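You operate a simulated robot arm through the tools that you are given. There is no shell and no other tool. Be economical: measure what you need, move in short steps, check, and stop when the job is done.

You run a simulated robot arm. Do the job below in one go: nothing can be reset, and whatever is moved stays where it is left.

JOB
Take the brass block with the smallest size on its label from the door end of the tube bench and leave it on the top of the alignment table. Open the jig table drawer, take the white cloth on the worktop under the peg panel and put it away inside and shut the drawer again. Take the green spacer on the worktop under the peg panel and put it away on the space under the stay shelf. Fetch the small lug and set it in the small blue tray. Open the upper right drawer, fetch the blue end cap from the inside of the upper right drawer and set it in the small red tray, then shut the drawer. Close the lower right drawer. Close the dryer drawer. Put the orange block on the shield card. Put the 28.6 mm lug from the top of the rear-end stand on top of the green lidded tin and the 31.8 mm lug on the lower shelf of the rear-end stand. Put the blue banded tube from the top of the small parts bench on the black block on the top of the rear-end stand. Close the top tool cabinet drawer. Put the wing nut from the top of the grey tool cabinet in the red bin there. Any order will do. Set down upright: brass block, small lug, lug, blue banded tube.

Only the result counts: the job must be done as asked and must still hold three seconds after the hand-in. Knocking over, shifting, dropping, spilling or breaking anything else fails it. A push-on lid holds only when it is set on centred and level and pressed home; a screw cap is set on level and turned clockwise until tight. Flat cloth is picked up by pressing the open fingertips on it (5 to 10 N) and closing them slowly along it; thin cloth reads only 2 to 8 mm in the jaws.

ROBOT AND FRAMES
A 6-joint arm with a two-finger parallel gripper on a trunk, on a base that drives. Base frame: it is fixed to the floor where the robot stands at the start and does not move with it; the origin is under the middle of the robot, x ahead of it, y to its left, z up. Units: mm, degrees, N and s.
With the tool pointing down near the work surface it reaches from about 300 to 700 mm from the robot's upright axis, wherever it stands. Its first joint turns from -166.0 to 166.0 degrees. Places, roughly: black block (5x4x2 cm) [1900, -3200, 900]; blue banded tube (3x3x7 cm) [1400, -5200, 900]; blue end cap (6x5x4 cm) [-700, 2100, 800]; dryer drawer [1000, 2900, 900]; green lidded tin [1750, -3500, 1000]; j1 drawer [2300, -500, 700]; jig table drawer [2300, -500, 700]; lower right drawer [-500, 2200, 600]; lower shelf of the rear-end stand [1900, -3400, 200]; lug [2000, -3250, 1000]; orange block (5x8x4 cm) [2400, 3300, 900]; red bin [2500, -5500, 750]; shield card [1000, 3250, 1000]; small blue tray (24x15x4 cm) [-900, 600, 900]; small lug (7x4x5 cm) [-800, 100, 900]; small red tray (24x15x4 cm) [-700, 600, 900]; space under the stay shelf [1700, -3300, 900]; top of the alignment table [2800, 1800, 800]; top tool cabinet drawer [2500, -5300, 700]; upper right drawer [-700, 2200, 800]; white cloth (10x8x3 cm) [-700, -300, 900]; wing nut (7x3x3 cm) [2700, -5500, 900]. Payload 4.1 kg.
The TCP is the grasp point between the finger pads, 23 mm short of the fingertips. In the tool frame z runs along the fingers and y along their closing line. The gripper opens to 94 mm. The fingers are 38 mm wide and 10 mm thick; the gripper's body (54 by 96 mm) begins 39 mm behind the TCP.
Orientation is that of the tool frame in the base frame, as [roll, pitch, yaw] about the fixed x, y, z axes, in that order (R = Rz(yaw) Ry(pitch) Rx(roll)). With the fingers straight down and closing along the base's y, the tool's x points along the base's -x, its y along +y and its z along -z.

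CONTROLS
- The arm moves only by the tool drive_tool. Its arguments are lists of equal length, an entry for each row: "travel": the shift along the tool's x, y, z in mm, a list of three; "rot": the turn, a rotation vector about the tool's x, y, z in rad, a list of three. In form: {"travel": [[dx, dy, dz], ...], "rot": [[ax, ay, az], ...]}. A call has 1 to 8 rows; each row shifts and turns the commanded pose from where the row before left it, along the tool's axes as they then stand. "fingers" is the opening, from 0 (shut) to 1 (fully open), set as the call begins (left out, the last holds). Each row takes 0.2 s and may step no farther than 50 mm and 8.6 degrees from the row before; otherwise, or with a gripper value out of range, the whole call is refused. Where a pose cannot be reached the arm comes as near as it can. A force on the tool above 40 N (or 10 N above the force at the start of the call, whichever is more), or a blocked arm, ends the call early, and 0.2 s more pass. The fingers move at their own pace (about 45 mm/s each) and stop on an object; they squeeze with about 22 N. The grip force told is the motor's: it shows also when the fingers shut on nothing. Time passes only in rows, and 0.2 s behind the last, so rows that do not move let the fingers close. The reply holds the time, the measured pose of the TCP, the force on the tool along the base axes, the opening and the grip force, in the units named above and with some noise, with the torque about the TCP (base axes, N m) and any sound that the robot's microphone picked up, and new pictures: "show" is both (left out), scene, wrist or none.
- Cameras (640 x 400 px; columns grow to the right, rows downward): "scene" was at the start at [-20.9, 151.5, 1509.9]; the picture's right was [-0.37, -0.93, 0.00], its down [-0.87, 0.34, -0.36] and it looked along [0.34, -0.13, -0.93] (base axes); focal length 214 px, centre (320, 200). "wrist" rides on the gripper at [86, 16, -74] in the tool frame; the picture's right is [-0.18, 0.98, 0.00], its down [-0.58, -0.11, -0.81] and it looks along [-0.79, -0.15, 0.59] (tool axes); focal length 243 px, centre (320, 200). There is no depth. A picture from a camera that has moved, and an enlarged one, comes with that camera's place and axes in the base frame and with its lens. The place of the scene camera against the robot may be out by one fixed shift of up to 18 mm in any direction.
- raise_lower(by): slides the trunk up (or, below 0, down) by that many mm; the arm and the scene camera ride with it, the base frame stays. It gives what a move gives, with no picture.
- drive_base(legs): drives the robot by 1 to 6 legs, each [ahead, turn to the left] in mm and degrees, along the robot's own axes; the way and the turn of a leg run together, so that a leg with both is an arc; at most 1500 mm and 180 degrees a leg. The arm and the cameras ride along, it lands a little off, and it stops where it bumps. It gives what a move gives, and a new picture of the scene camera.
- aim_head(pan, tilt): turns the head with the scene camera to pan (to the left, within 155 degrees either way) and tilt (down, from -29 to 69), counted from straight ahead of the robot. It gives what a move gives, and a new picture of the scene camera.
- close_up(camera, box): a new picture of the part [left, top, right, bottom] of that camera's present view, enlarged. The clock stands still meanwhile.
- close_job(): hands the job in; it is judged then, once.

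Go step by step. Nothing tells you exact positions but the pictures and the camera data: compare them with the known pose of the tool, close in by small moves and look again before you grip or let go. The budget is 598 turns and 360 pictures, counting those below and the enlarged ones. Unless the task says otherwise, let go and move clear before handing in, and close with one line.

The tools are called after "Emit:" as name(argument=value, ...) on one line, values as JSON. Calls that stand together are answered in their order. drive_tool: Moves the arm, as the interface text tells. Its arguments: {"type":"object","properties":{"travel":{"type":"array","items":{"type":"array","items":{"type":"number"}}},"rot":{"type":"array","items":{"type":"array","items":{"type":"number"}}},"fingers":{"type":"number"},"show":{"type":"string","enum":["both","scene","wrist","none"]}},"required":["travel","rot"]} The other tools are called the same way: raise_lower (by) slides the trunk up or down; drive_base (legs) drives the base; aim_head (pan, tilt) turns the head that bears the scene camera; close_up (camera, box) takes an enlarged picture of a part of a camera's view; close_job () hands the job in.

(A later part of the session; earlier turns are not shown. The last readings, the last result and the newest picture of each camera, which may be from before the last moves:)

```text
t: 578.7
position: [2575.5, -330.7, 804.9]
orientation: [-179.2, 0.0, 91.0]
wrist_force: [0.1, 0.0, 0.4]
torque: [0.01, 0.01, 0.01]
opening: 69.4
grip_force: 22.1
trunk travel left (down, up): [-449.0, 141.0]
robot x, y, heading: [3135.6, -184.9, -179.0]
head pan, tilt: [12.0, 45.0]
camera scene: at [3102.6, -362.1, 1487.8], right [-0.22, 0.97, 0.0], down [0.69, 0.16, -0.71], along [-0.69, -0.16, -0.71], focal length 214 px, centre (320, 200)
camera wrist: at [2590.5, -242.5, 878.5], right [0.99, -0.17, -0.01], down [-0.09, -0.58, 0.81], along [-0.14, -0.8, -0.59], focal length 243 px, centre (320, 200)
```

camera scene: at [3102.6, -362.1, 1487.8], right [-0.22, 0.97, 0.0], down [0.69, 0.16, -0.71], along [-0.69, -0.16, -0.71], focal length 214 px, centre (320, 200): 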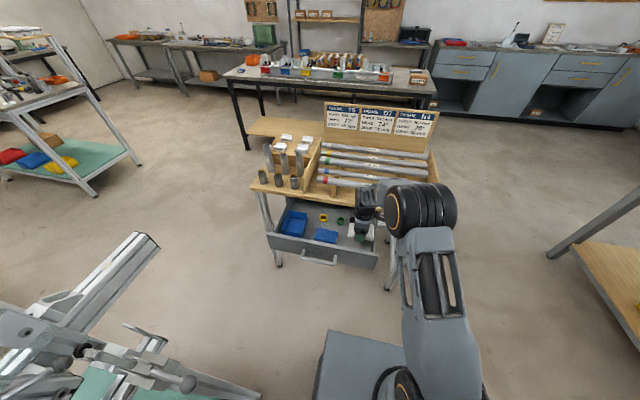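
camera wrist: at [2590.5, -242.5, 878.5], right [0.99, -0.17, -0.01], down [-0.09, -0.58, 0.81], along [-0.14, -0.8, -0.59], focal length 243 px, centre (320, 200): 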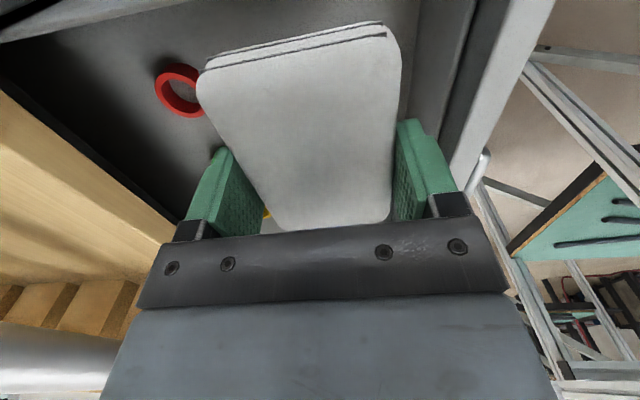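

Emit:
drive_tool(travel=[[-8, 2, 30], [0, 0, 20]], rot=[[0, 0, 0], [0, 0, 0]], show="both")

Emit:
close_up(camera="scene", box=[290, 190, 418, 270])

```text
t: 579.3
position: [2575.7, -338.2, 753.8]
orientation: [-179.2, -0.1, 91.0]
wrist_force: [0.1, -0.4, 0.3]
torque: [-0.02, 0.02, 0.01]
opening: 69.2
grip_force: 21.9
trunk travel left (down, up): [-449.0, 141.0]
robot x, y, heading: [3132.6, -182.9, -178.7]
head pan, tilt: [12.0, 45.0]
camera scene: at [3102.6, -362.2, 1487.8], right [-0.22, 0.97, 0.0], down [0.69, 0.16, -0.71], along [-0.69, -0.16, -0.71], focal length 214 px, centre (320, 200)
camera wrist: at [2592.2, -252.0, 828.8], right [0.99, -0.17, -0.01], down [-0.09, -0.58, 0.81], along [-0.14, -0.79, -0.59], focal length 243 px, centre (320, 200)
```

scene: 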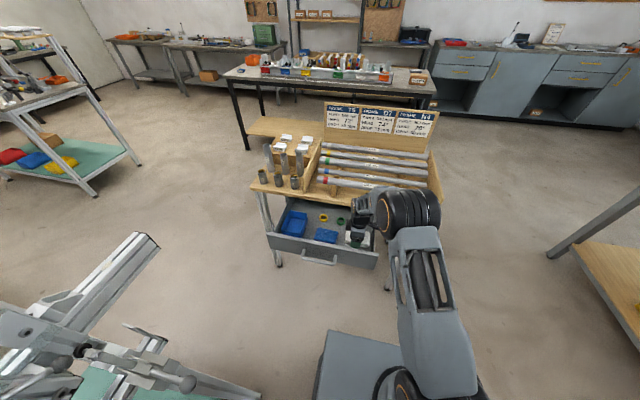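
wrist: 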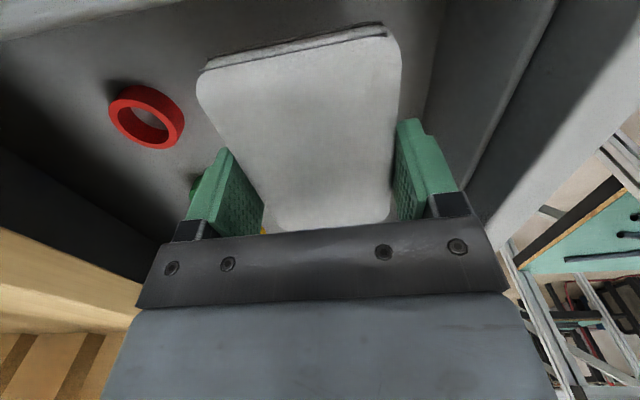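

```text
5.00 times, centred on (354, 230) of scene
camera zoom: at [3102.6, -362.2, 1487.8], right [-0.22, 0.97, 0.0], down [0.69, 0.16, -0.71], along [-0.69, -0.16, -0.71], focal length 1072 px, centre (150, 50)
```

zoom: 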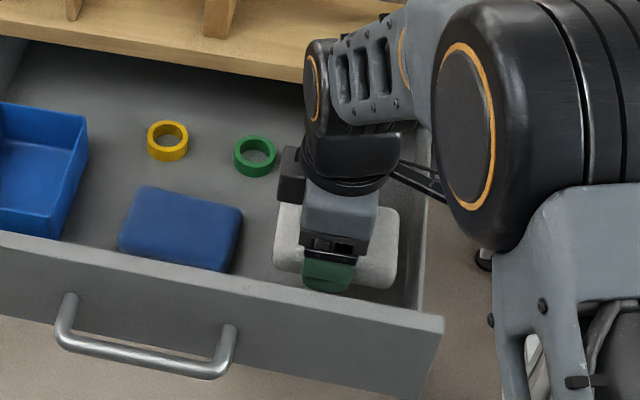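

Emit:
drive_tool(travel=[[0, 0, 12], [0, 0, 6], [0, 0, 5], [0, 0, 4]], rot=[[0, 0, 0], [0, 0, 0], [0, 0, 0], [0, 0, 0]], show="wrist")

```text
t: 580.3
position: [2575.5, -337.6, 727.6]
orientation: [-179.2, 0.0, 91.0]
wrist_force: [0.4, 0.5, -0.2]
torque: [-0.03, -0.01, 0.02]
opening: 69.1
grip_force: 21.9
trunk travel left (down, up): [-449.0, 141.0]
robot x, y, heading: [3132.3, -184.3, -179.1]
head pan, tilt: [12.0, 45.0]
camera wrist: at [2591.9, -251.1, 802.3], right [0.99, -0.17, -0.01], down [-0.09, -0.58, 0.81], along [-0.14, -0.8, -0.59], focal length 243 px, centre (320, 200)
```

wrist: 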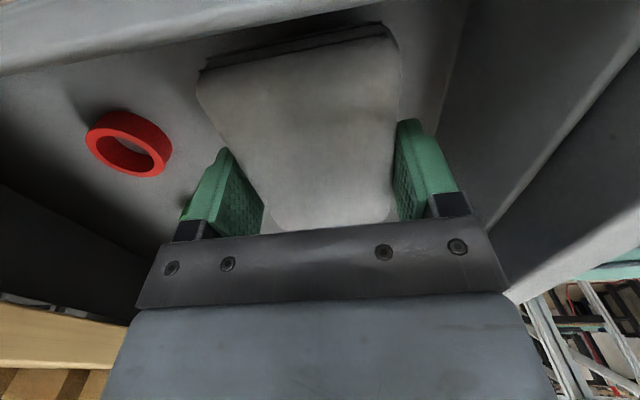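

Emit:
drive_tool(travel=[[0, 0, 3], [0, 0, 3], [0, 0, 3], [0, 0, 3]], rot=[[0, 0, 0], [0, 0, 0], [0, 0, 0], [0, 0, 0]], show="none")

```text
t: 581.3
position: [2575.5, -338.1, 716.7]
orientation: [-179.2, 0.1, 91.0]
wrist_force: [-0.9, 0.1, -0.5]
torque: [-0.03, 0.02, 0.0]
opening: 69.3
grip_force: 22.4
trunk travel left (down, up): [-449.0, 141.0]
robot x, y, heading: [3129.2, -180.7, -179.0]
head pan, tilt: [12.0, 45.0]
```

Emit:
drive_tool(travel=[[0, 0, 3], [0, 0, 3], [0, 0, 3], [0, 0, 3]], rot=[[0, 0, 0], [0, 0, 0], [0, 0, 0], [0, 0, 0]], show="wrist")

```text
t: 582.3
position: [2574.0, -336.6, 707.2]
orientation: [-179.0, 0.0, 91.0]
wrist_force: [0.1, 0.8, 12.5]
torque: [0.0, -0.49, 0.03]
opening: 69.5
grip_force: 21.6
trunk travel left (down, up): [-449.0, 141.0]
robot x, y, heading: [3131.2, -180.9, -179.3]
head pan, tilt: [12.0, 45.0]
camera wrist: at [2591.6, -250.8, 780.6], right [0.99, -0.17, -0.02], down [-0.08, -0.58, 0.81], along [-0.14, -0.8, -0.59], focal length 243 px, centre (320, 200)
```

wrist: 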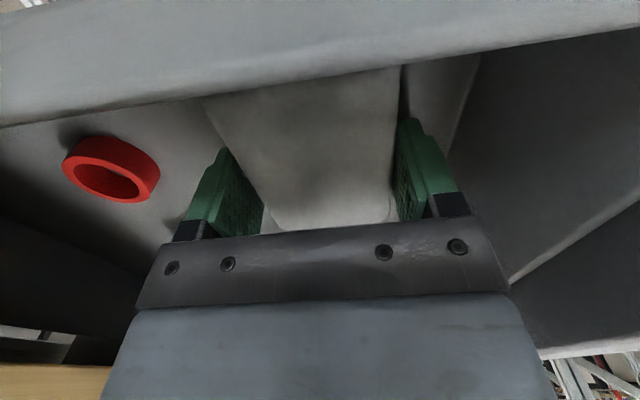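

Emit:
drive_tool(travel=[[0, 0, -1], [0, 0, 0], [0, 0, 0], [0, 0, -20], [0, 0, -40], [0, 0, -50], [0, 0, -50]], rot=[[0, 0, 0], [0, 0, 0], [0, 0, 0], [0, 0, 0], [0, 0, 0], [0, 0, 0], [0, 0, 0]], fingers=0.95, show="wrist")

```text
t: 583.9
position: [2578.8, -338.7, 865.2]
orientation: [-179.3, 0.0, 91.0]
wrist_force: [1.7, -0.5, -0.2]
torque: [0.0, 0.01, 0.01]
opening: 89.4
grip_force: 0.0
trunk travel left (down, up): [-449.0, 141.0]
robot x, y, heading: [3130.8, -182.7, -178.9]
head pan, tilt: [12.0, 45.0]
camera wrist: at [2595.5, -251.7, 939.5], right [0.99, -0.17, -0.01], down [-0.09, -0.58, 0.81], along [-0.14, -0.79, -0.59], focal length 243 px, centre (320, 200)
```

wrist: 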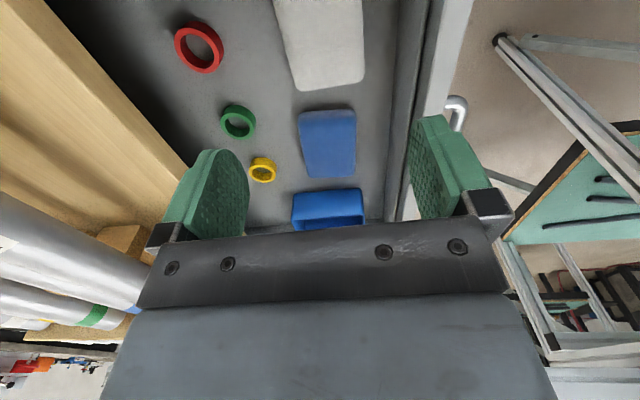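

Cloth is in the drawer. I raise the tool, turn it horizontal and push the drawer shut.

Emit:
drive_tool(travel=[[0, 0, -50], [0, 0, -50], [0, 0, -50], [0, 0, -50], [0, 0, -50], [-40, 29, 0], [-40, 29, 0], [-38, 29, 0]], rot=[[0, 0, 0], [0, 0, 0], [0, 0, 0], [0, 0, 0], [0, 0, 0], [0, 0, 0], [0, 0, 0], [0, 0, 0]], fingers=0, show="none")

Emit:
drive_base(legs=[[-120, 0]])

Emit:
drive_tool(travel=[[0, 0, 0], [0, 0, 0], [0, 0, 0], [0, 0, 0], [0, 0, 0], [0, 0, 0], [0, 0, 0], [0, 0, 0]], rot=[[0.1428, 0, 0], [0.1428, 0, 0], [0.1428, 0, 0], [0.1428, 0, 0], [0.1428, 0, 0], [0.1428, 0, 0], [0.1428, 0, 0], [0.1428, 0, 0]], show="none")

Emit:
drive_tool(travel=[[0, 0, 0], [0, 0, 0], [0, 0, 0]], rot=[[0.1428, 0, 0], [0.1428, 0, 0], [0.12, 0, 0]], show="none")

Emit:
raise_lower(by=-400)

```text
t: 585.7
position: [2670.8, -453.8, 1114.2]
orientation: [-179.1, 0.1, 90.9]
wrist_force: [-0.6, -0.3, -0.4]
torque: [-0.02, 0.03, 0.0]
opening: 0.1
grip_force: 22.1
trunk travel left (down, up): [-449.0, 141.0]
robot x, y, heading: [3132.2, -181.5, -179.2]
head pan, tilt: [12.0, 45.0]
```

```text
t: 587.0
position: [2789.9, -450.7, 1114.2]
orientation: [-179.2, 0.0, 90.9]
wrist_force: [1.1, -0.5, 0.3]
torque: [0.01, 0.0, 0.0]
opening: 0.2
grip_force: 21.9
trunk travel left (down, up): [-449.0, 141.0]
robot x, y, heading: [3249.0, -184.1, -178.8]
head pan, tilt: [12.0, 45.0]
camera scene: at [3223.2, -359.9, 1487.8], right [-0.22, 0.97, 0.0], down [0.69, 0.16, -0.71], along [-0.69, -0.16, -0.71], focal length 214 px, centre (320, 200)
```

scene: 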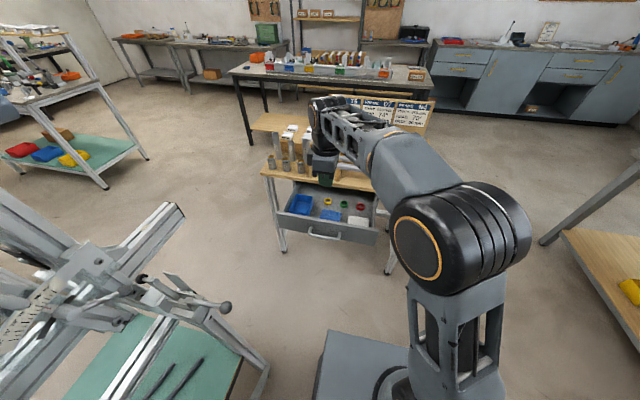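

```text
t: 588.8
position: [2790.7, -450.5, 1113.9]
orientation: [-113.7, 0.0, 91.1]
wrist_force: [0.0, -0.6, 0.8]
torque: [0.02, -0.02, -0.02]
opening: 0.1
grip_force: 22.1
trunk travel left (down, up): [-449.0, 141.0]
robot x, y, heading: [3253.5, -179.4, -178.9]
head pan, tilt: [12.0, 45.0]
```

```text
t: 589.6
position: [2790.6, -450.5, 1113.9]
orientation: [-90.4, 0.0, 91.2]
wrist_force: [-0.4, -0.5, -0.6]
torque: [0.01, 0.01, 0.0]
opening: 0.2
grip_force: 21.7
trunk travel left (down, up): [-449.0, 141.0]
robot x, y, heading: [3253.5, -183.0, -178.8]
head pan, tilt: [12.0, 45.0]
```

```text
t: 593.4
position: [2790.7, -450.6, 714.5]
orientation: [-90.5, 0.0, 91.0]
wrist_force: [-0.4, 0.1, 0.1]
torque: [-0.02, 0.01, -0.01]
opening: 0.2
grip_force: 22.4
trunk travel left (down, up): [-49.0, 541.0]
robot x, y, heading: [3249.5, -181.4, -178.9]
head pan, tilt: [12.0, 45.0]
```

Emit:
raise_lower(by=-20)

Emit:
drive_tool(travel=[[0, 0, 40], [0, 0, 40], [0, 0, 20]], rot=[[0, 0, 0], [0, 0, 0], [0, 0, 0]], show="wrist")

```text
t: 594.1
position: [2790.2, -450.3, 694.2]
orientation: [-90.5, 0.0, 91.0]
wrist_force: [0.6, 0.4, 0.6]
torque: [0.0, -0.02, 0.02]
opening: 0.0
grip_force: 22.0
trunk travel left (down, up): [-29.0, 561.0]
robot x, y, heading: [3252.6, -178.2, -179.0]
head pan, tilt: [12.0, 45.0]
```

```text
t: 594.9
position: [2691.3, -452.7, 694.2]
orientation: [-90.5, 0.0, 91.0]
wrist_force: [-0.1, 0.1, -0.3]
torque: [0.0, 0.05, 0.01]
opening: 0.2
grip_force: 22.1
trunk travel left (down, up): [-29.0, 561.0]
robot x, y, heading: [3251.5, -181.0, -178.7]
head pan, tilt: [12.0, 45.0]
camera wrist: at [2765.6, -365.0, 677.8], right [0.01, -0.18, -0.98], down [0.82, -0.57, 0.12], along [-0.58, -0.8, 0.14], focal length 243 px, centre (320, 200)
```

wrist: 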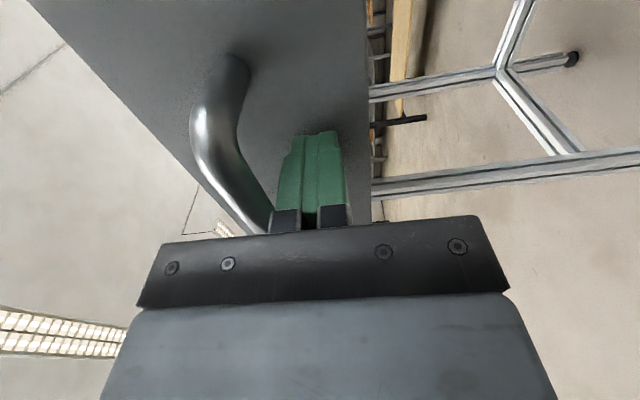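

Fingertips are at the face below the handle. I push it shut.

Emit:
drive_tool(travel=[[0, 0, 35], [0, 0, 35], [0, 0, 35], [0, 0, 35], [0, 0, 35], [0, 0, 20]], rot=[[0, 0, 0], [0, 0, 0], [0, 0, 0], [0, 0, 0], [0, 0, 0], [0, 0, 0]], show="none")

Emit:
drive_tool(travel=[[0, 0, 12], [0, 0, 12], [0, 0, 12], [0, 0, 12]], rot=[[0, 0, 0], [0, 0, 0], [0, 0, 0], [0, 0, 0]], show="scene")

```text
t: 596.3
position: [2495.8, -456.3, 691.6]
orientation: [-90.6, 0.1, 91.0]
wrist_force: [0.4, -0.6, 0.4]
torque: [-0.01, -0.01, 0.01]
opening: 0.0
grip_force: 21.7
trunk travel left (down, up): [-29.0, 561.0]
robot x, y, heading: [3254.7, -184.8, -179.1]
head pan, tilt: [12.0, 45.0]
```

```text
t: 597.1
position: [2465.7, -457.0, 691.4]
orientation: [-90.5, 0.0, 90.8]
wrist_force: [23.6, 7.2, 1.4]
torque: [0.11, 0.13, -0.58]
opening: 0.2
grip_force: 22.0
trunk travel left (down, up): [-29.0, 561.0]
robot x, y, heading: [3250.8, -179.1, -178.9]
head pan, tilt: [12.0, 45.0]
stopped in row 3: the force on the tool passed its limit (the readings are from after the stop); the commanded pose is now the measured one
camera scene: at [3225.0, -359.5, 1067.9], right [-0.23, 0.97, 0.0], down [0.69, 0.16, -0.71], along [-0.69, -0.16, -0.71], focal length 214 px, centre (320, 200)
```

scene: 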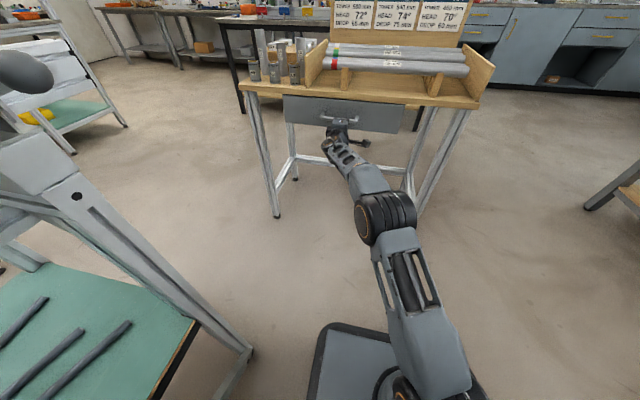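

Jig drawer is shut with the cloth inside. I fold up and fetch the green spacer.

Emit:
drive_tool(travel=[[0, 0, -50], [0, 0, -50], [0, 0, -50], [0, 0, -50], [0, 0, -50], [0, 0, -40]], rot=[[0, 0, 0], [0, 0, 0], [0, 0, 0], [0, 0, 0], [0, 0, 0], [0, 0, 0]], show="none")

Emit:
raise_lower(by=400)

Emit:
drive_tool(travel=[[0, 0, 0], [0, 0, 0], [0, 0, 0], [0, 0, 0], [0, 0, 0], [0, 0, 0], [0, 0, 0], [0, 0, 0]], rot=[[-0.1428, 0, 0], [-0.1428, 0, 0], [-0.1428, 0, 0], [-0.1428, 0, 0], [-0.1428, 0, 0], [-0.1428, 0, 0], [-0.1428, 0, 0], [-0.1428, 0, 0]], show="none")

Emit:
drive_tool(travel=[[0, 0, 0], [0, 0, 0], [0, 0, -20], [0, 0, -20]], rot=[[-0.1428, 0, 0], [-0.1428, 0, 0], [-0.13, 0, 0], [0, 0, 0]], fingers=0.7, show="none")

Emit:
drive_base(legs=[[0, -91], [735, 0], [0, 90], [1500, 0], [1500, 0], [300, 0]])

```text
t: 598.5
position: [2753.6, -453.1, 692.5]
orientation: [-90.7, 0.0, 90.8]
wrist_force: [-0.4, -0.1, 0.4]
torque: [0.02, 0.02, 0.0]
opening: 0.1
grip_force: 21.6
trunk travel left (down, up): [-29.0, 561.0]
robot x, y, heading: [3253.1, -180.6, -178.7]
head pan, tilt: [12.0, 45.0]
```

```text
t: 602.3
position: [2752.4, -453.6, 1091.7]
orientation: [-90.7, -0.1, 90.9]
wrist_force: [0.3, -0.3, -0.4]
torque: [0.0, 0.03, 0.03]
opening: 0.0
grip_force: 21.9
trunk travel left (down, up): [-429.0, 161.0]
robot x, y, heading: [3256.0, -179.8, -179.4]
head pan, tilt: [12.0, 45.0]
```

```text
t: 604.1
position: [2753.9, -453.9, 1093.4]
orientation: [-156.3, 0.0, 90.8]
wrist_force: [0.3, -0.2, -1.2]
torque: [0.02, -0.01, -0.01]
opening: 0.0
grip_force: 22.1
trunk travel left (down, up): [-429.0, 161.0]
robot x, y, heading: [3253.4, -177.0, -178.7]
head pan, tilt: [12.0, 45.0]
```

```text
t: 605.1
position: [2755.2, -453.9, 1132.0]
orientation: [179.9, -0.2, 90.9]
wrist_force: [0.2, 0.3, 0.5]
torque: [0.01, -0.01, -0.02]
opening: 65.8
grip_force: 0.1
trunk travel left (down, up): [-429.0, 161.0]
robot x, y, heading: [3253.6, -180.6, -179.1]
head pan, tilt: [12.0, 45.0]
```

```text
t: 632.4
position: [-549.9, 292.6, 1131.9]
orientation: [-179.9, 0.0, 90.0]
wrist_force: [-0.9, -0.8, -0.4]
torque: [-0.04, -0.02, -0.01]
opening: 65.9
grip_force: 0.0
trunk travel left (down, up): [-429.0, 161.0]
robot x, y, heading: [-53.4, 558.6, -179.6]
head pan, tilt: [12.0, 45.0]
camera scene: at [-81.2, 380.1, 1467.7], right [-0.21, 0.98, 0.0], down [0.69, 0.15, -0.71], along [-0.69, -0.15, -0.71], focal length 214 px, centre (320, 200)
```

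scene: 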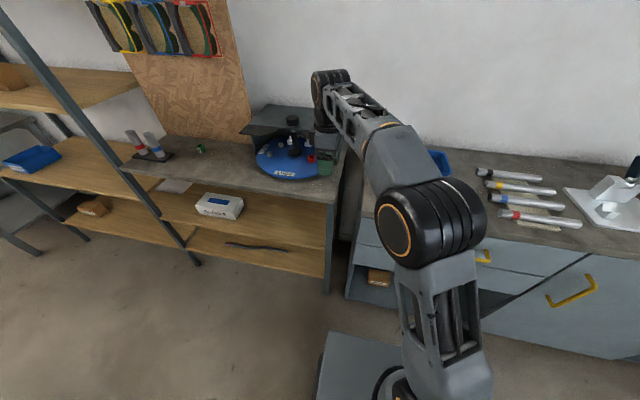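

Emit:
drive_tool(travel=[[42, 15, 0], [42, 15, 0], [42, 15, 0], [42, 0, 0], [42, 0, 0]], rot=[[0, 0, 0], [0, 0, 0], [0, 0, 0], [0, 0, 0], [0, 0, 0]], show="none")

Emit:
drive_base(legs=[[0, 90], [855, 0], [0, -90], [185, 0]])

Emit:
drive_tool(travel=[[-45, -35, 0], [-35, -35, 0]], rot=[[0, 0, 0], [0, 0, 0]], show="wrist")

```text
t: 633.6
position: [-506.2, 502.8, 1132.1]
orientation: [-179.9, 0.1, 90.1]
wrist_force: [0.1, 0.3, 0.2]
torque: [0.0, -0.01, 0.01]
opening: 66.0
grip_force: 0.1
trunk travel left (down, up): [-429.0, 161.0]
robot x, y, heading: [-48.6, 558.4, -179.5]
head pan, tilt: [12.0, 45.0]
```

```text
t: 646.9
position: [-684.9, -362.2, 1131.8]
orientation: [-180.0, -0.2, 90.9]
wrist_force: [0.3, 0.1, 0.1]
torque: [0.04, -0.03, 0.01]
opening: 65.9
grip_force: 0.1
trunk travel left (down, up): [-429.0, 161.0]
robot x, y, heading: [-228.3, -302.9, -179.1]
head pan, tilt: [12.0, 45.0]
camera scene: at [-259.7, -479.0, 1467.8], right [-0.23, 0.97, 0.0], down [0.69, 0.16, -0.71], along [-0.69, -0.16, -0.71], focal length 214 px, centre (320, 200)
```

scene: 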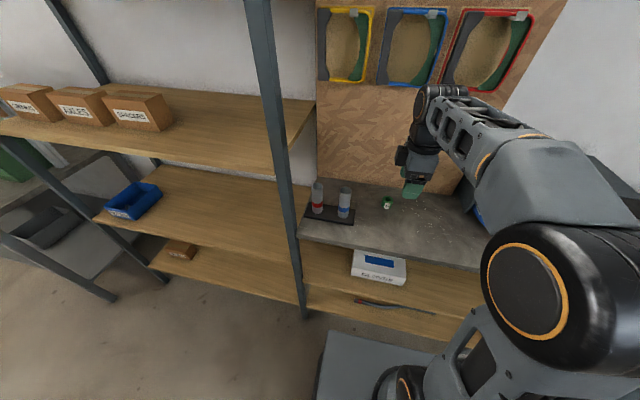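

```text
refused: row 1 steps farther than a row can; nothing moved
```

Emit:
drive_tool(travel=[[-8, -40, 0], [0, -45, 0], [0, -45, 30], [0, 0, 50]], rot=[[0, 0, 0], [0, 0, 0], [0, 0, 0], [0, 0, 0]], show="wrist")

```text
refused: row 3 steps farther than a row can; nothing moved
```

Emit:
drive_tool(travel=[[-8, -40, 0], [0, -45, 0], [0, -45, 15], [0, 0, 50], [0, 0, 15]], rot=[[0, 0, 0], [0, 0, 0], [0, 0, 0], [0, 0, 0], [0, 0, 0]], show="wrist")

```text
t: 648.1
position: [-816.1, -371.9, 1051.7]
orientation: [-179.9, -0.1, 90.8]
wrist_force: [-0.9, -0.1, -0.4]
torque: [0.0, -0.03, -0.01]
opening: 65.7
grip_force: 0.0
trunk travel left (down, up): [-429.0, 161.0]
robot x, y, heading: [-229.8, -297.7, -179.2]
head pan, tilt: [12.0, 45.0]
camera wrist: at [-800.4, -285.8, 1125.9], right [0.99, -0.17, 0.0], down [-0.1, -0.58, 0.81], along [-0.14, -0.79, -0.59], focal length 243 px, centre (320, 200)
```

wrist: 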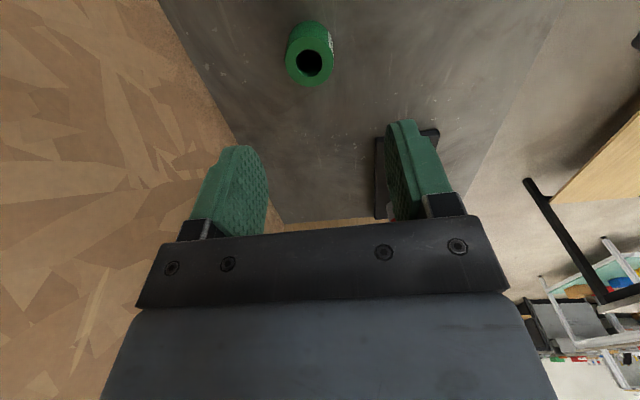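

Emit:
drive_tool(travel=[[8, -5, 45], [0, 0, 45], [0, 0, 12]], rot=[[0, 0, 0], [0, 0, 0], [0, 0, 0]], show="wrist")

```text
t: 648.9
position: [-821.7, -364.2, 948.9]
orientation: [179.9, -0.1, 91.0]
wrist_force: [-0.2, -1.0, 0.4]
torque: [-0.01, -0.03, -0.02]
opening: 65.7
grip_force: 0.0
trunk travel left (down, up): [-429.0, 161.0]
robot x, y, heading: [-227.5, -301.3, -179.0]
head pan, tilt: [12.0, 45.0]
camera wrist: at [-805.9, -278.2, 1023.1], right [0.99, -0.17, 0.0], down [-0.1, -0.58, 0.81], along [-0.14, -0.79, -0.59], focal length 243 px, centre (320, 200)
```

wrist: 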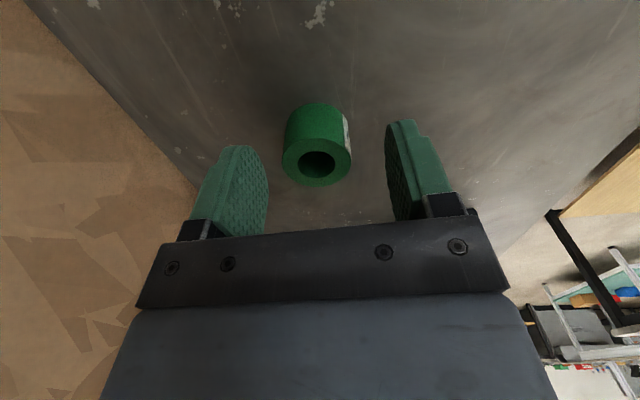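

Emit:
drive_tool(travel=[[0, 0, 12], [0, 0, 6]], rot=[[0, 0, 0], [0, 0, 0]], show="none")

Emit:
drive_tool(travel=[[0, 0, 0], [0, 0, 0], [0, 0, 0], [0, 0, 0]], rot=[[0, 0, 0], [0, 0, 0], [0, 0, 0], [0, 0, 0]], fingers=0, show="wrist")

```text
t: 649.5
position: [-820.2, -363.4, 930.8]
orientation: [-180.0, -0.1, 90.8]
wrist_force: [-0.2, 1.0, 0.8]
torque: [-0.01, 0.0, 0.0]
opening: 66.0
grip_force: 0.1
trunk travel left (down, up): [-429.0, 161.0]
robot x, y, heading: [-230.3, -300.4, -179.3]
head pan, tilt: [12.0, 45.0]
```

```text
t: 650.5
position: [-820.9, -365.8, 931.6]
orientation: [180.0, -0.1, 91.0]
wrist_force: [-0.8, 0.0, 0.7]
torque: [-0.01, -0.01, -0.01]
opening: 37.4
grip_force: 22.4
trunk travel left (down, up): [-429.0, 161.0]
robot x, y, heading: [-229.9, -297.8, -179.2]
head pan, tilt: [12.0, 45.0]
camera wrist: at [-805.3, -278.1, 1006.0], right [0.99, -0.17, 0.0], down [-0.1, -0.58, 0.81], along [-0.14, -0.79, -0.59], focal length 243 px, centre (320, 200)
```

wrist: 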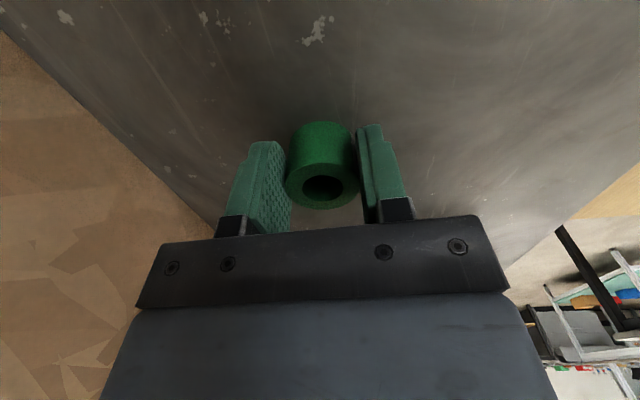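

Spacer gripped. I lift, retract and drive toward the rear-end stand for a survey.

Emit:
drive_tool(travel=[[0, 0, -50], [0, 0, -50], [0, 0, -50], [0, 0, -50], [0, 48, 0], [0, 48, 0], [10, 48, 0], [20, 40, 0]], rot=[[0, 0, 0], [0, 0, 0], [0, 0, 0], [0, 0, 0], [0, 0, 0], [0, 0, 0], [0, 0, 0], [0, 0, 0]], show="none")

Emit:
drive_base(legs=[[-180, 0], [0, 89], [1500, 0], [600, 0], [0, 60]])

Emit:
aim_head(pan=0, tilt=20)

```text
t: 652.3
position: [-638.4, -332.5, 1133.5]
orientation: [-179.9, -0.1, 91.0]
wrist_force: [0.1, 0.7, -1.2]
torque: [0.03, 0.02, 0.03]
opening: 37.2
grip_force: 21.5
trunk travel left (down, up): [-429.0, 161.0]
robot x, y, heading: [-228.4, -303.3, -178.9]
head pan, tilt: [12.0, 45.0]
```

```text
t: 670.3
position: [323.4, -2591.0, 1131.9]
orientation: [-180.0, 0.0, -119.7]
wrist_force: [0.2, 0.9, -1.2]
torque: [0.0, -0.01, 0.0]
opening: 37.4
grip_force: 22.4
trunk travel left (down, up): [-429.0, 161.0]
robot x, y, heading: [-39.5, -2411.1, -29.7]
head pan, tilt: [12.0, 45.0]
camera scene: at [52.3, -2255.5, 1467.8], right [-0.3, -0.95, 0.0], down [-0.67, 0.21, -0.71], along [0.67, -0.21, -0.71], focal length 214 px, centre (320, 200)
```

scene: 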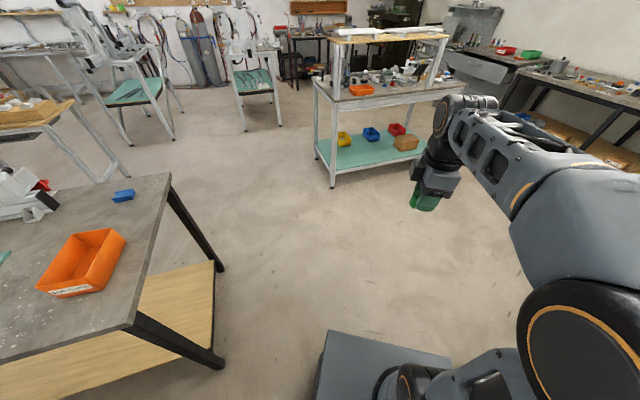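

```text
t: 671.2
position: [325.2, -2592.1, 1132.2]
orientation: [-179.9, -0.2, -119.7]
wrist_force: [0.2, 0.5, -0.9]
torque: [0.01, 0.01, 0.01]
opening: 37.1
grip_force: 21.9
trunk travel left (down, up): [-429.0, 161.0]
robot x, y, heading: [-45.0, -2412.7, -29.7]
head pan, tilt: [0.0, 20.0]
camera scene: at [55.7, -2276.9, 1506.4], right [-0.49, -0.87, 0.0], down [-0.3, 0.17, -0.94], along [0.82, -0.46, -0.34], focal length 214 px, centre (320, 200)
```

scene: 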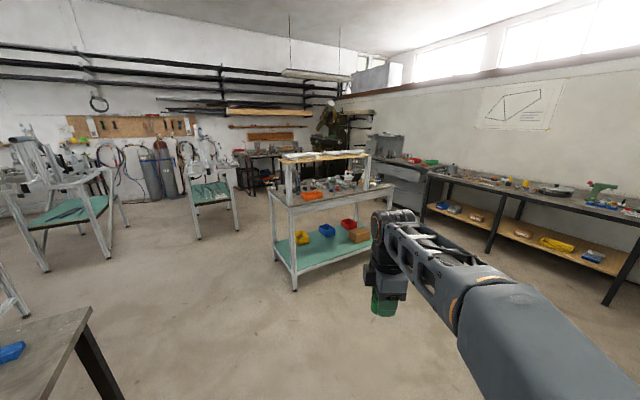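

Emit:
close_up(camera="scene", box=[255, 135, 415, 235])

```text
4.00 times, centred on (335, 185) of scene
camera zoom: at [55.7, -2276.9, 1506.4], right [-0.49, -0.87, 0.0], down [-0.3, 0.17, -0.94], along [0.82, -0.46, -0.34], focal length 858 px, centre (260, 260)
```

zoom: 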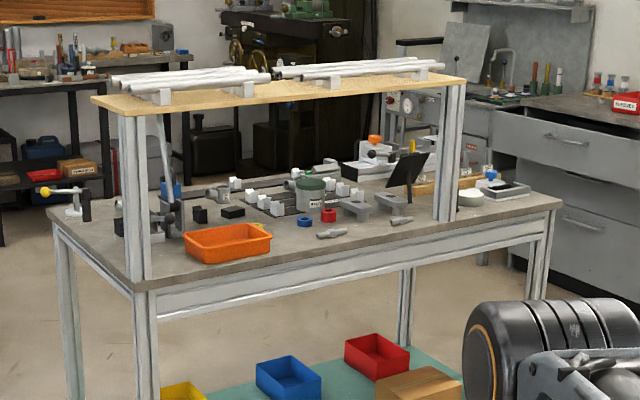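

Emit:
drive_base(legs=[[0, -12], [1250, 0], [0, 42]])

Emit:
aim_head(pan=0, tilt=25)

Emit:
close_up(camera="scene", box=[160, 100, 480, 300])

```text
t: 680.2
position: [1292.8, -3205.0, 1131.7]
orientation: [-180.0, -0.1, -89.5]
wrist_force: [-0.2, -0.2, -0.4]
torque: [0.02, 0.01, 0.0]
opening: 37.3
grip_force: 22.3
trunk travel left (down, up): [-429.0, 161.0]
robot x, y, heading: [881.1, -3232.8, 0.6]
head pan, tilt: [0.0, 20.0]
camera scene: at [903.0, -3061.3, 1506.4], right [0.01, -1.0, 0.0], down [-0.34, 0.0, -0.94], along [0.94, 0.01, -0.34], focal length 214 px, centre (320, 200)
```

scene: 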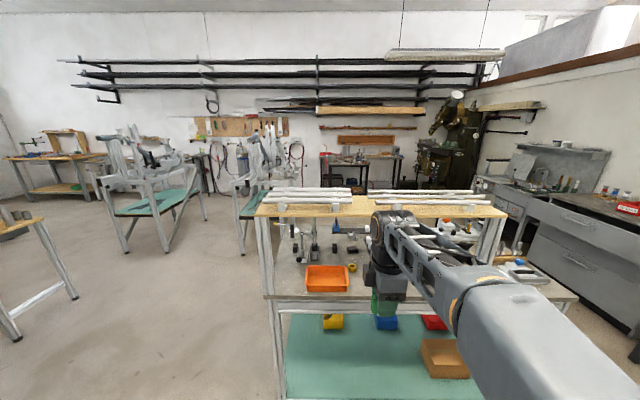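

```text
t: 680.8
position: [1292.6, -3206.2, 1131.5]
orientation: [-179.9, -0.1, -89.5]
wrist_force: [0.5, -0.2, -0.6]
torque: [0.02, 0.03, 0.01]
opening: 37.4
grip_force: 22.1
trunk travel left (down, up): [-429.0, 161.0]
robot x, y, heading: [882.0, -3233.1, 0.3]
head pan, tilt: [0.0, 25.0]
camera scene: at [902.1, -3061.4, 1498.4], right [0.01, -1.0, 0.0], down [-0.42, 0.0, -0.91], along [0.91, 0.01, -0.42], focal length 214 px, centre (320, 200)
```

scene: 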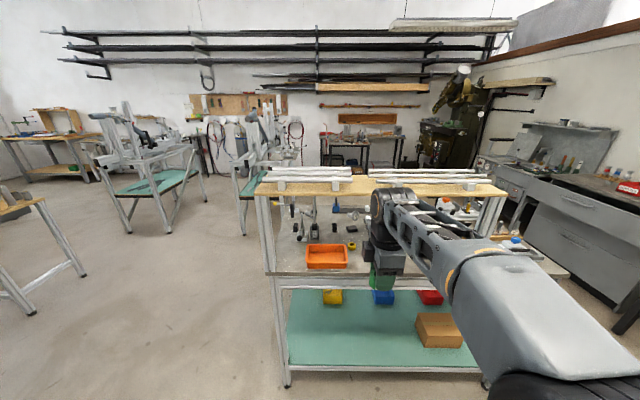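

```text
2.00 times, centred on (320, 200) of scene
camera zoom: at [902.1, -3061.4, 1498.4], right [0.01, -1.0, 0.0], down [-0.42, 0.0, -0.91], along [0.91, 0.01, -0.42], focal length 429 px, centre (320, 200)
```

zoom: 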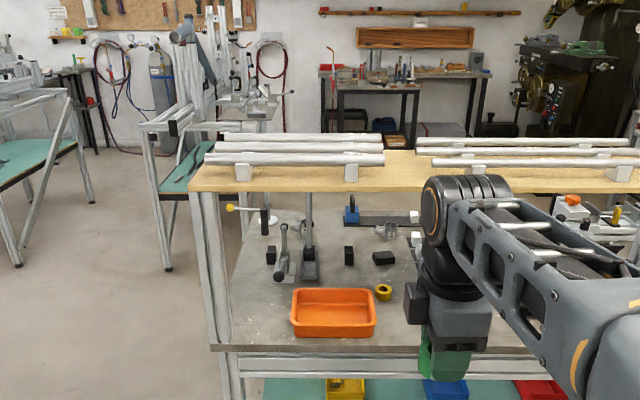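

The stay shelf spans x≈1590–1750 at z≈1190 above the stand top (z≈865). I move closer and lower the trunk to look underneath.

Emit:
drive_base(legs=[[0, -60], [260, 0], [0, 60]])

Emit:
raise_lower(by=-200)

Emit:
aim_head(pan=-5, tilt=28)

```text
t: 688.0
position: [1423.7, -3429.5, 1132.4]
orientation: [-179.9, -0.1, -89.5]
wrist_force: [-0.6, 0.2, -0.6]
torque: [0.01, 0.02, 0.0]
opening: 37.6
grip_force: 22.5
trunk travel left (down, up): [-429.0, 161.0]
robot x, y, heading: [1014.7, -3457.5, 0.7]
head pan, tilt: [0.0, 25.0]
camera scene: at [1034.0, -3285.1, 1498.3], right [0.01, -1.0, 0.0], down [-0.42, 0.0, -0.91], along [0.91, 0.01, -0.42], focal length 214 px, centre (320, 200)
```

scene: 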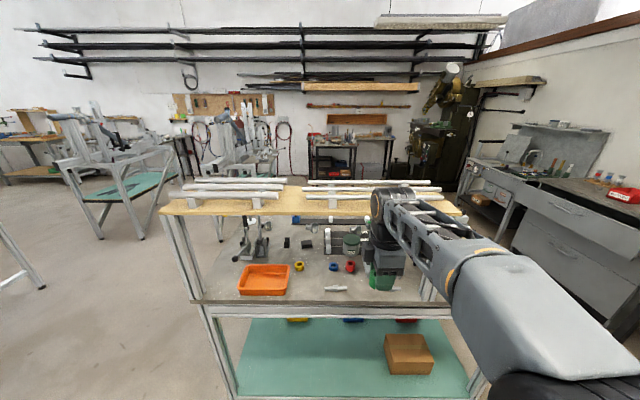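

```text
t: 690.2
position: [1424.0, -3429.5, 931.5]
orientation: [-180.0, -0.1, -89.6]
wrist_force: [0.9, -0.2, -0.2]
torque: [-0.04, -0.02, -0.02]
opening: 37.3
grip_force: 21.7
trunk travel left (down, up): [-229.0, 361.0]
robot x, y, heading: [1017.1, -3457.7, 0.6]
head pan, tilt: [0.0, 25.0]
```

```text
t: 690.8
position: [1423.6, -3429.3, 932.4]
orientation: [180.0, -0.1, -89.6]
wrist_force: [-0.6, -0.9, 0.3]
torque: [0.01, 0.01, 0.01]
opening: 37.0
grip_force: 22.4
trunk travel left (down, up): [-229.0, 361.0]
robot x, y, heading: [1014.3, -3457.4, 0.4]
head pan, tilt: [-5.0, 28.0]
camera scene: at [1032.8, -3293.1, 1293.6], right [-0.08, -1.0, 0.0], down [-0.47, 0.04, -0.88], along [0.88, -0.07, -0.47], focal length 214 px, centre (320, 200)
```

scene: 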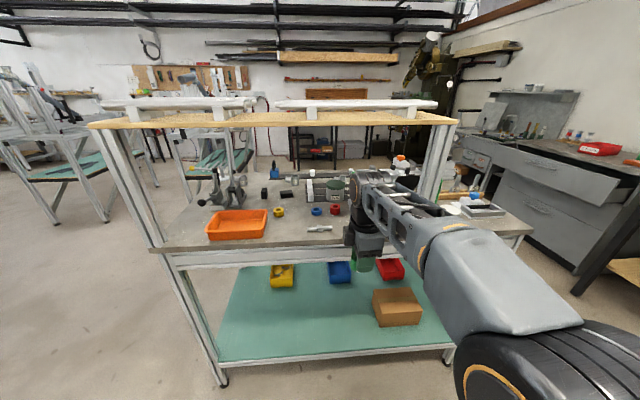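

Emit:
drive_tool(travel=[[0, -20, 0]], rot=[[0, 0, 0]], show="wrist")

Emit:
close_up(camera="scene", box=[190, 150, 350, 250])

```text
t: 691.2
position: [1443.0, -3429.5, 931.8]
orientation: [-179.9, -0.1, -89.7]
wrist_force: [-0.3, -0.4, 0.0]
torque: [-0.01, 0.0, 0.03]
opening: 37.1
grip_force: 22.4
trunk travel left (down, up): [-229.0, 361.0]
robot x, y, heading: [1016.1, -3458.5, 0.6]
head pan, tilt: [-5.0, 28.0]
camera wrist: at [1428.9, -3516.4, 1006.3], right [-0.98, 0.18, 0.0], down [0.1, 0.58, 0.81], along [0.14, 0.79, -0.59], focal length 243 px, centre (320, 200)
```

wrist: 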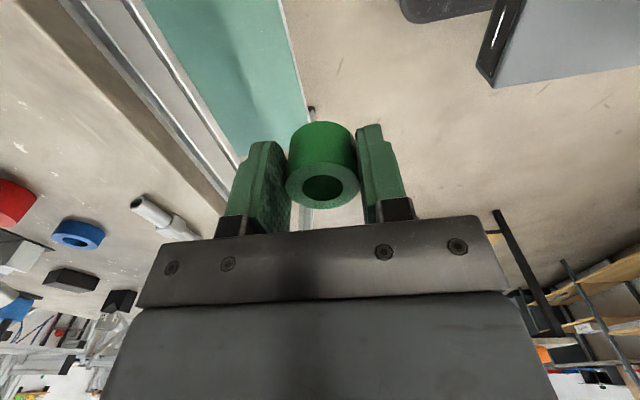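

```text
4.00 times, centred on (270, 200) of scene
camera zoom: at [1032.4, -3293.2, 1293.6], right [-0.08, -1.0, 0.0], down [-0.47, 0.04, -0.88], along [0.88, -0.07, -0.47], focal length 858 px, centre (520, 200)
```

zoom: 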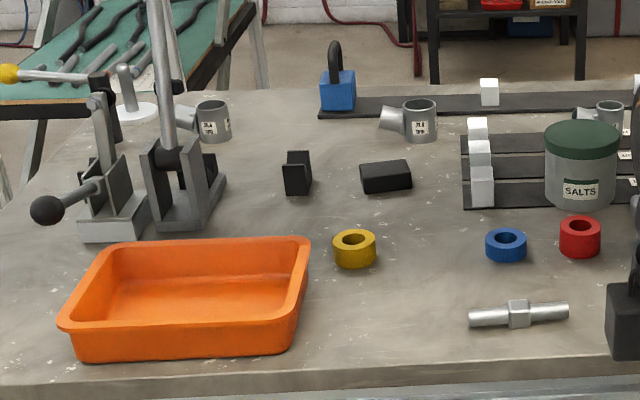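

Clear view under the shelf: free space near (1650,-3245). I drive up a little and slide the spacer in under the shelf.

Emit:
drive_base(legs=[[90, 0]])

Emit:
drive_tool(travel=[[-46, 0, 0], [-46, 0, 0], [-46, 0, 0], [-44, 0, 0], [0, -39, 0]], rot=[[0, 0, 0], [0, 0, 0], [0, 0, 0], [0, 0, 0], [0, 0, 0]], show="both")

```text
t: 692.3
position: [1534.1, -3428.0, 932.5]
orientation: [-179.9, -0.2, -89.6]
wrist_force: [0.1, 1.2, -0.5]
torque: [0.04, 0.02, 0.04]
opening: 37.1
grip_force: 21.9
trunk travel left (down, up): [-229.0, 361.0]
robot x, y, heading: [1106.4, -3460.8, 0.4]
head pan, tilt: [-5.0, 28.0]
camera scene: at [1122.2, -3292.4, 1293.6], right [-0.08, -1.0, 0.0], down [-0.47, 0.04, -0.88], along [0.88, -0.07, -0.47], focal length 214 px, centre (320, 200)
```

scene: 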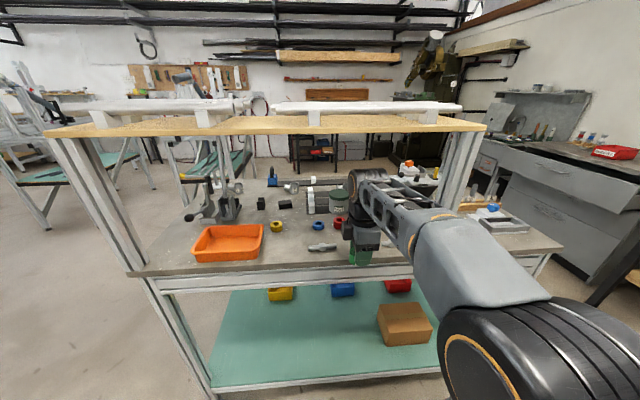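

```text
t: 693.5
position: [1571.4, -3246.5, 930.6]
orientation: [180.0, -0.1, -89.6]
wrist_force: [-0.6, -0.9, -1.0]
torque: [0.01, -0.02, -0.01]
opening: 37.3
grip_force: 21.8
trunk travel left (down, up): [-229.0, 361.0]
robot x, y, heading: [1107.0, -3452.8, 0.5]
head pan, tilt: [-5.0, 28.0]
camera scene: at [1122.0, -3292.3, 1293.6], right [-0.08, -1.0, 0.0], down [-0.47, 0.04, -0.88], along [0.88, -0.07, -0.47], focal length 214 px, centre (320, 200)
camera wrist: at [1557.3, -3333.2, 1005.9], right [-0.98, 0.18, 0.0], down [0.1, 0.58, 0.81], along [0.14, 0.79, -0.59], focal length 243 px, centre (320, 200)
```

scene: 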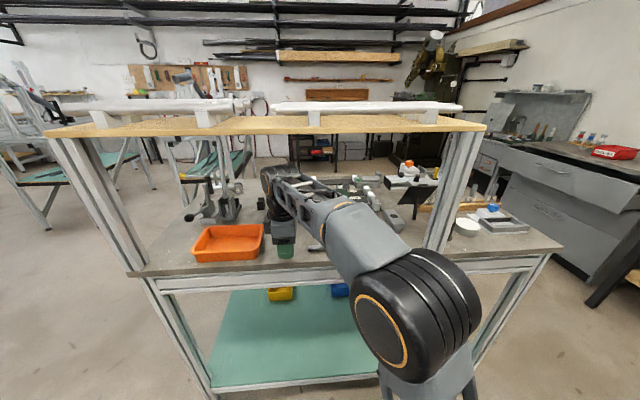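
wrist: 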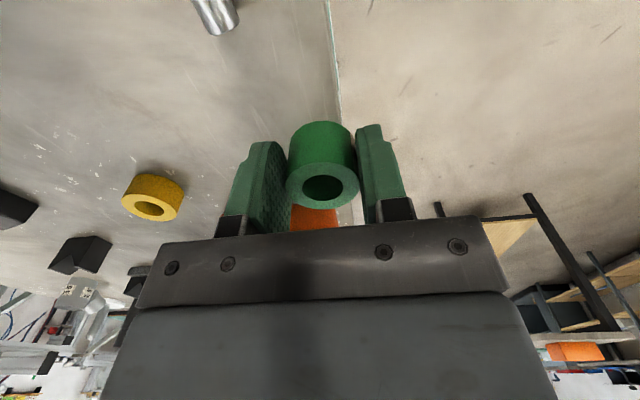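

Emit:
drive_tool(travel=[[0, -40, 0], [0, -40, 0], [0, 0, 20], [0, 0, 5], [0, 0, 4], [0, 0, 4], [0, 0, 3]], rot=[[0, 0, 0], [0, 0, 0], [0, 0, 0], [0, 0, 0], [0, 0, 0], [0, 0, 0], [0, 0, 0]], show="both")

```text
t: 695.1
position: [1650.6, -3247.6, 903.2]
orientation: [-179.3, 0.2, -89.6]
wrist_force: [-7.0, -2.1, 11.8]
torque: [-0.32, 0.48, -0.05]
opening: 37.2
grip_force: 21.9
trunk travel left (down, up): [-229.0, 361.0]
robot x, y, heading: [1105.5, -3457.0, 0.6]
head pan, tilt: [-5.0, 28.0]
stopped in row 7: the force on the tool passed its limit (the readings are from after the stop); the commanded pose is now the measured one
camera scene: at [1120.8, -3293.0, 1293.3], right [-0.08, -1.0, 0.0], down [-0.47, 0.04, -0.88], along [0.88, -0.07, -0.47], focal length 214 px, centre (320, 200)
camera wrist: at [1634.8, -3334.1, 977.0], right [-0.98, 0.18, -0.01], down [0.1, 0.58, 0.81], along [0.15, 0.8, -0.59], focal length 243 px, centre (320, 200)
```

scene: 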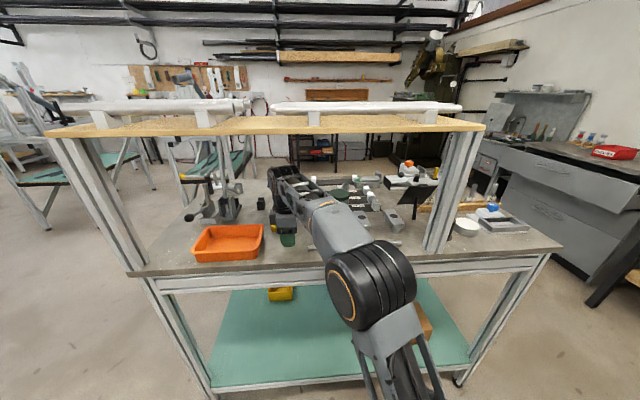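
wrist: 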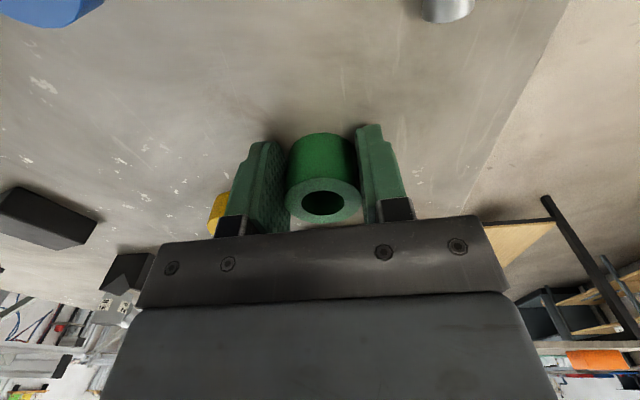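

Emit:
drive_tool(travel=[[0, 0, -1], [0, 0, 0]], rot=[[0, 0, 0], [0, 0, 0]], show="none")

Emit:
drive_tool(travel=[[0, 0, 0], [0, 0, 0], [0, 0, -20], [0, 0, -20], [0, 0, -15], [0, 40, 0], [0, 40, 0], [0, 40, 0]], rot=[[0, 0, 0], [0, 0, 0], [0, 0, 0], [0, 0, 0], [0, 0, 0], [0, 0, 0], [0, 0, 0], [0, 0, 0]], fingers=0.55, show="wrist")

```text
t: 695.7
position: [1650.6, -3247.1, 903.4]
orientation: [-179.3, 0.1, -89.5]
wrist_force: [-9.0, -2.9, 12.6]
torque: [-0.3, 0.51, -0.09]
opening: 37.3
grip_force: 21.9
trunk travel left (down, up): [-229.0, 361.0]
robot x, y, heading: [1104.7, -3458.0, 0.3]
head pan, tilt: [-5.0, 28.0]
```

```text
t: 697.5
position: [1531.4, -3247.9, 956.6]
orientation: [-179.5, 0.1, -89.6]
wrist_force: [0.7, -0.3, 0.1]
torque: [0.0, 0.03, 0.0]
opening: 51.6
grip_force: 0.0
trunk travel left (down, up): [-229.0, 361.0]
robot x, y, heading: [1104.7, -3452.4, 0.6]
head pan, tilt: [-5.0, 28.0]
camera wrist: at [1516.4, -3334.7, 1030.0], right [-0.98, 0.18, -0.01], down [0.1, 0.58, 0.81], along [0.15, 0.79, -0.59], focal length 243 px, centre (320, 200)
```

wrist: 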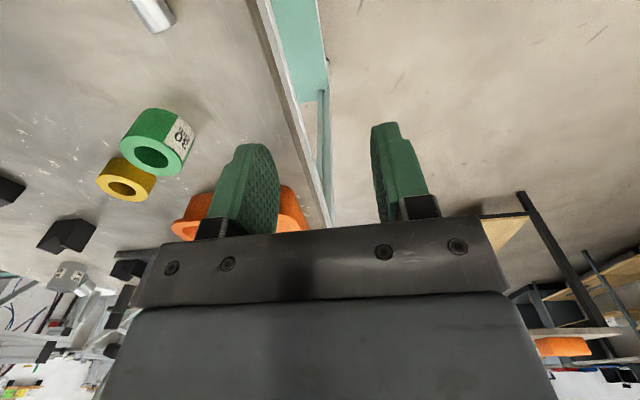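

Spacer stands under the stay shelf. Now I read the lug labels.

Emit:
close_up(camera="scene", box=[170, 160, 250, 210])

Emit:
close_up(camera="scene", box=[260, 160, 340, 210])

Emit:
close_up(camera="scene", box=[320, 150, 400, 200])

```text
8.00 times, centred on (210, 185) of scene
camera zoom: at [1122.8, -3292.3, 1293.5], right [-0.08, -1.0, 0.0], down [-0.47, 0.04, -0.88], along [0.88, -0.07, -0.47], focal length 1716 px, centre (1200, 320)
```

zoom: 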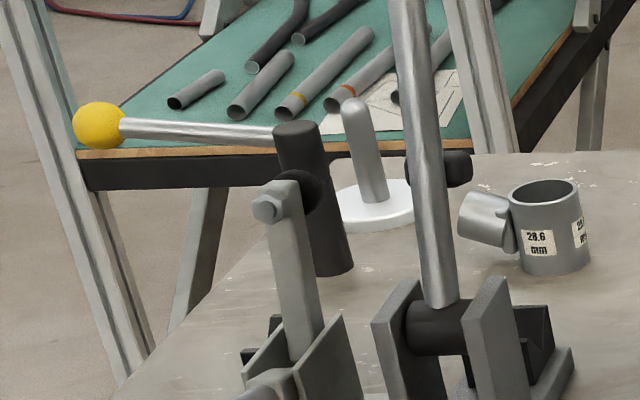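

```text
8.00 times, centred on (300, 185) of scene
camera zoom: at [1122.8, -3292.3, 1293.5], right [-0.08, -1.0, 0.0], down [-0.47, 0.04, -0.88], along [0.88, -0.07, -0.47], focal length 1716 px, centre (480, 320)
```

zoom: 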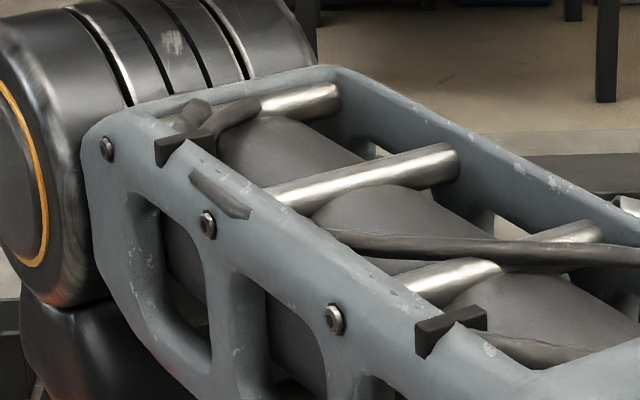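

```text
8.00 times, centred on (360, 175) of scene
camera zoom: at [1122.8, -3292.3, 1293.5], right [-0.08, -1.0, 0.0], down [-0.47, 0.04, -0.88], along [0.88, -0.07, -0.47], focal length 1716 px, centre (0, 400)
```

zoom: 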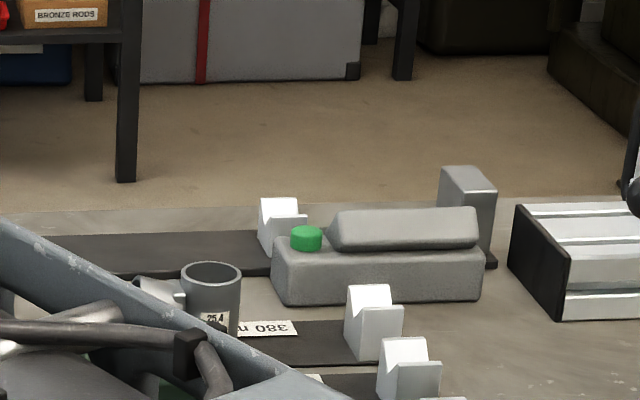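

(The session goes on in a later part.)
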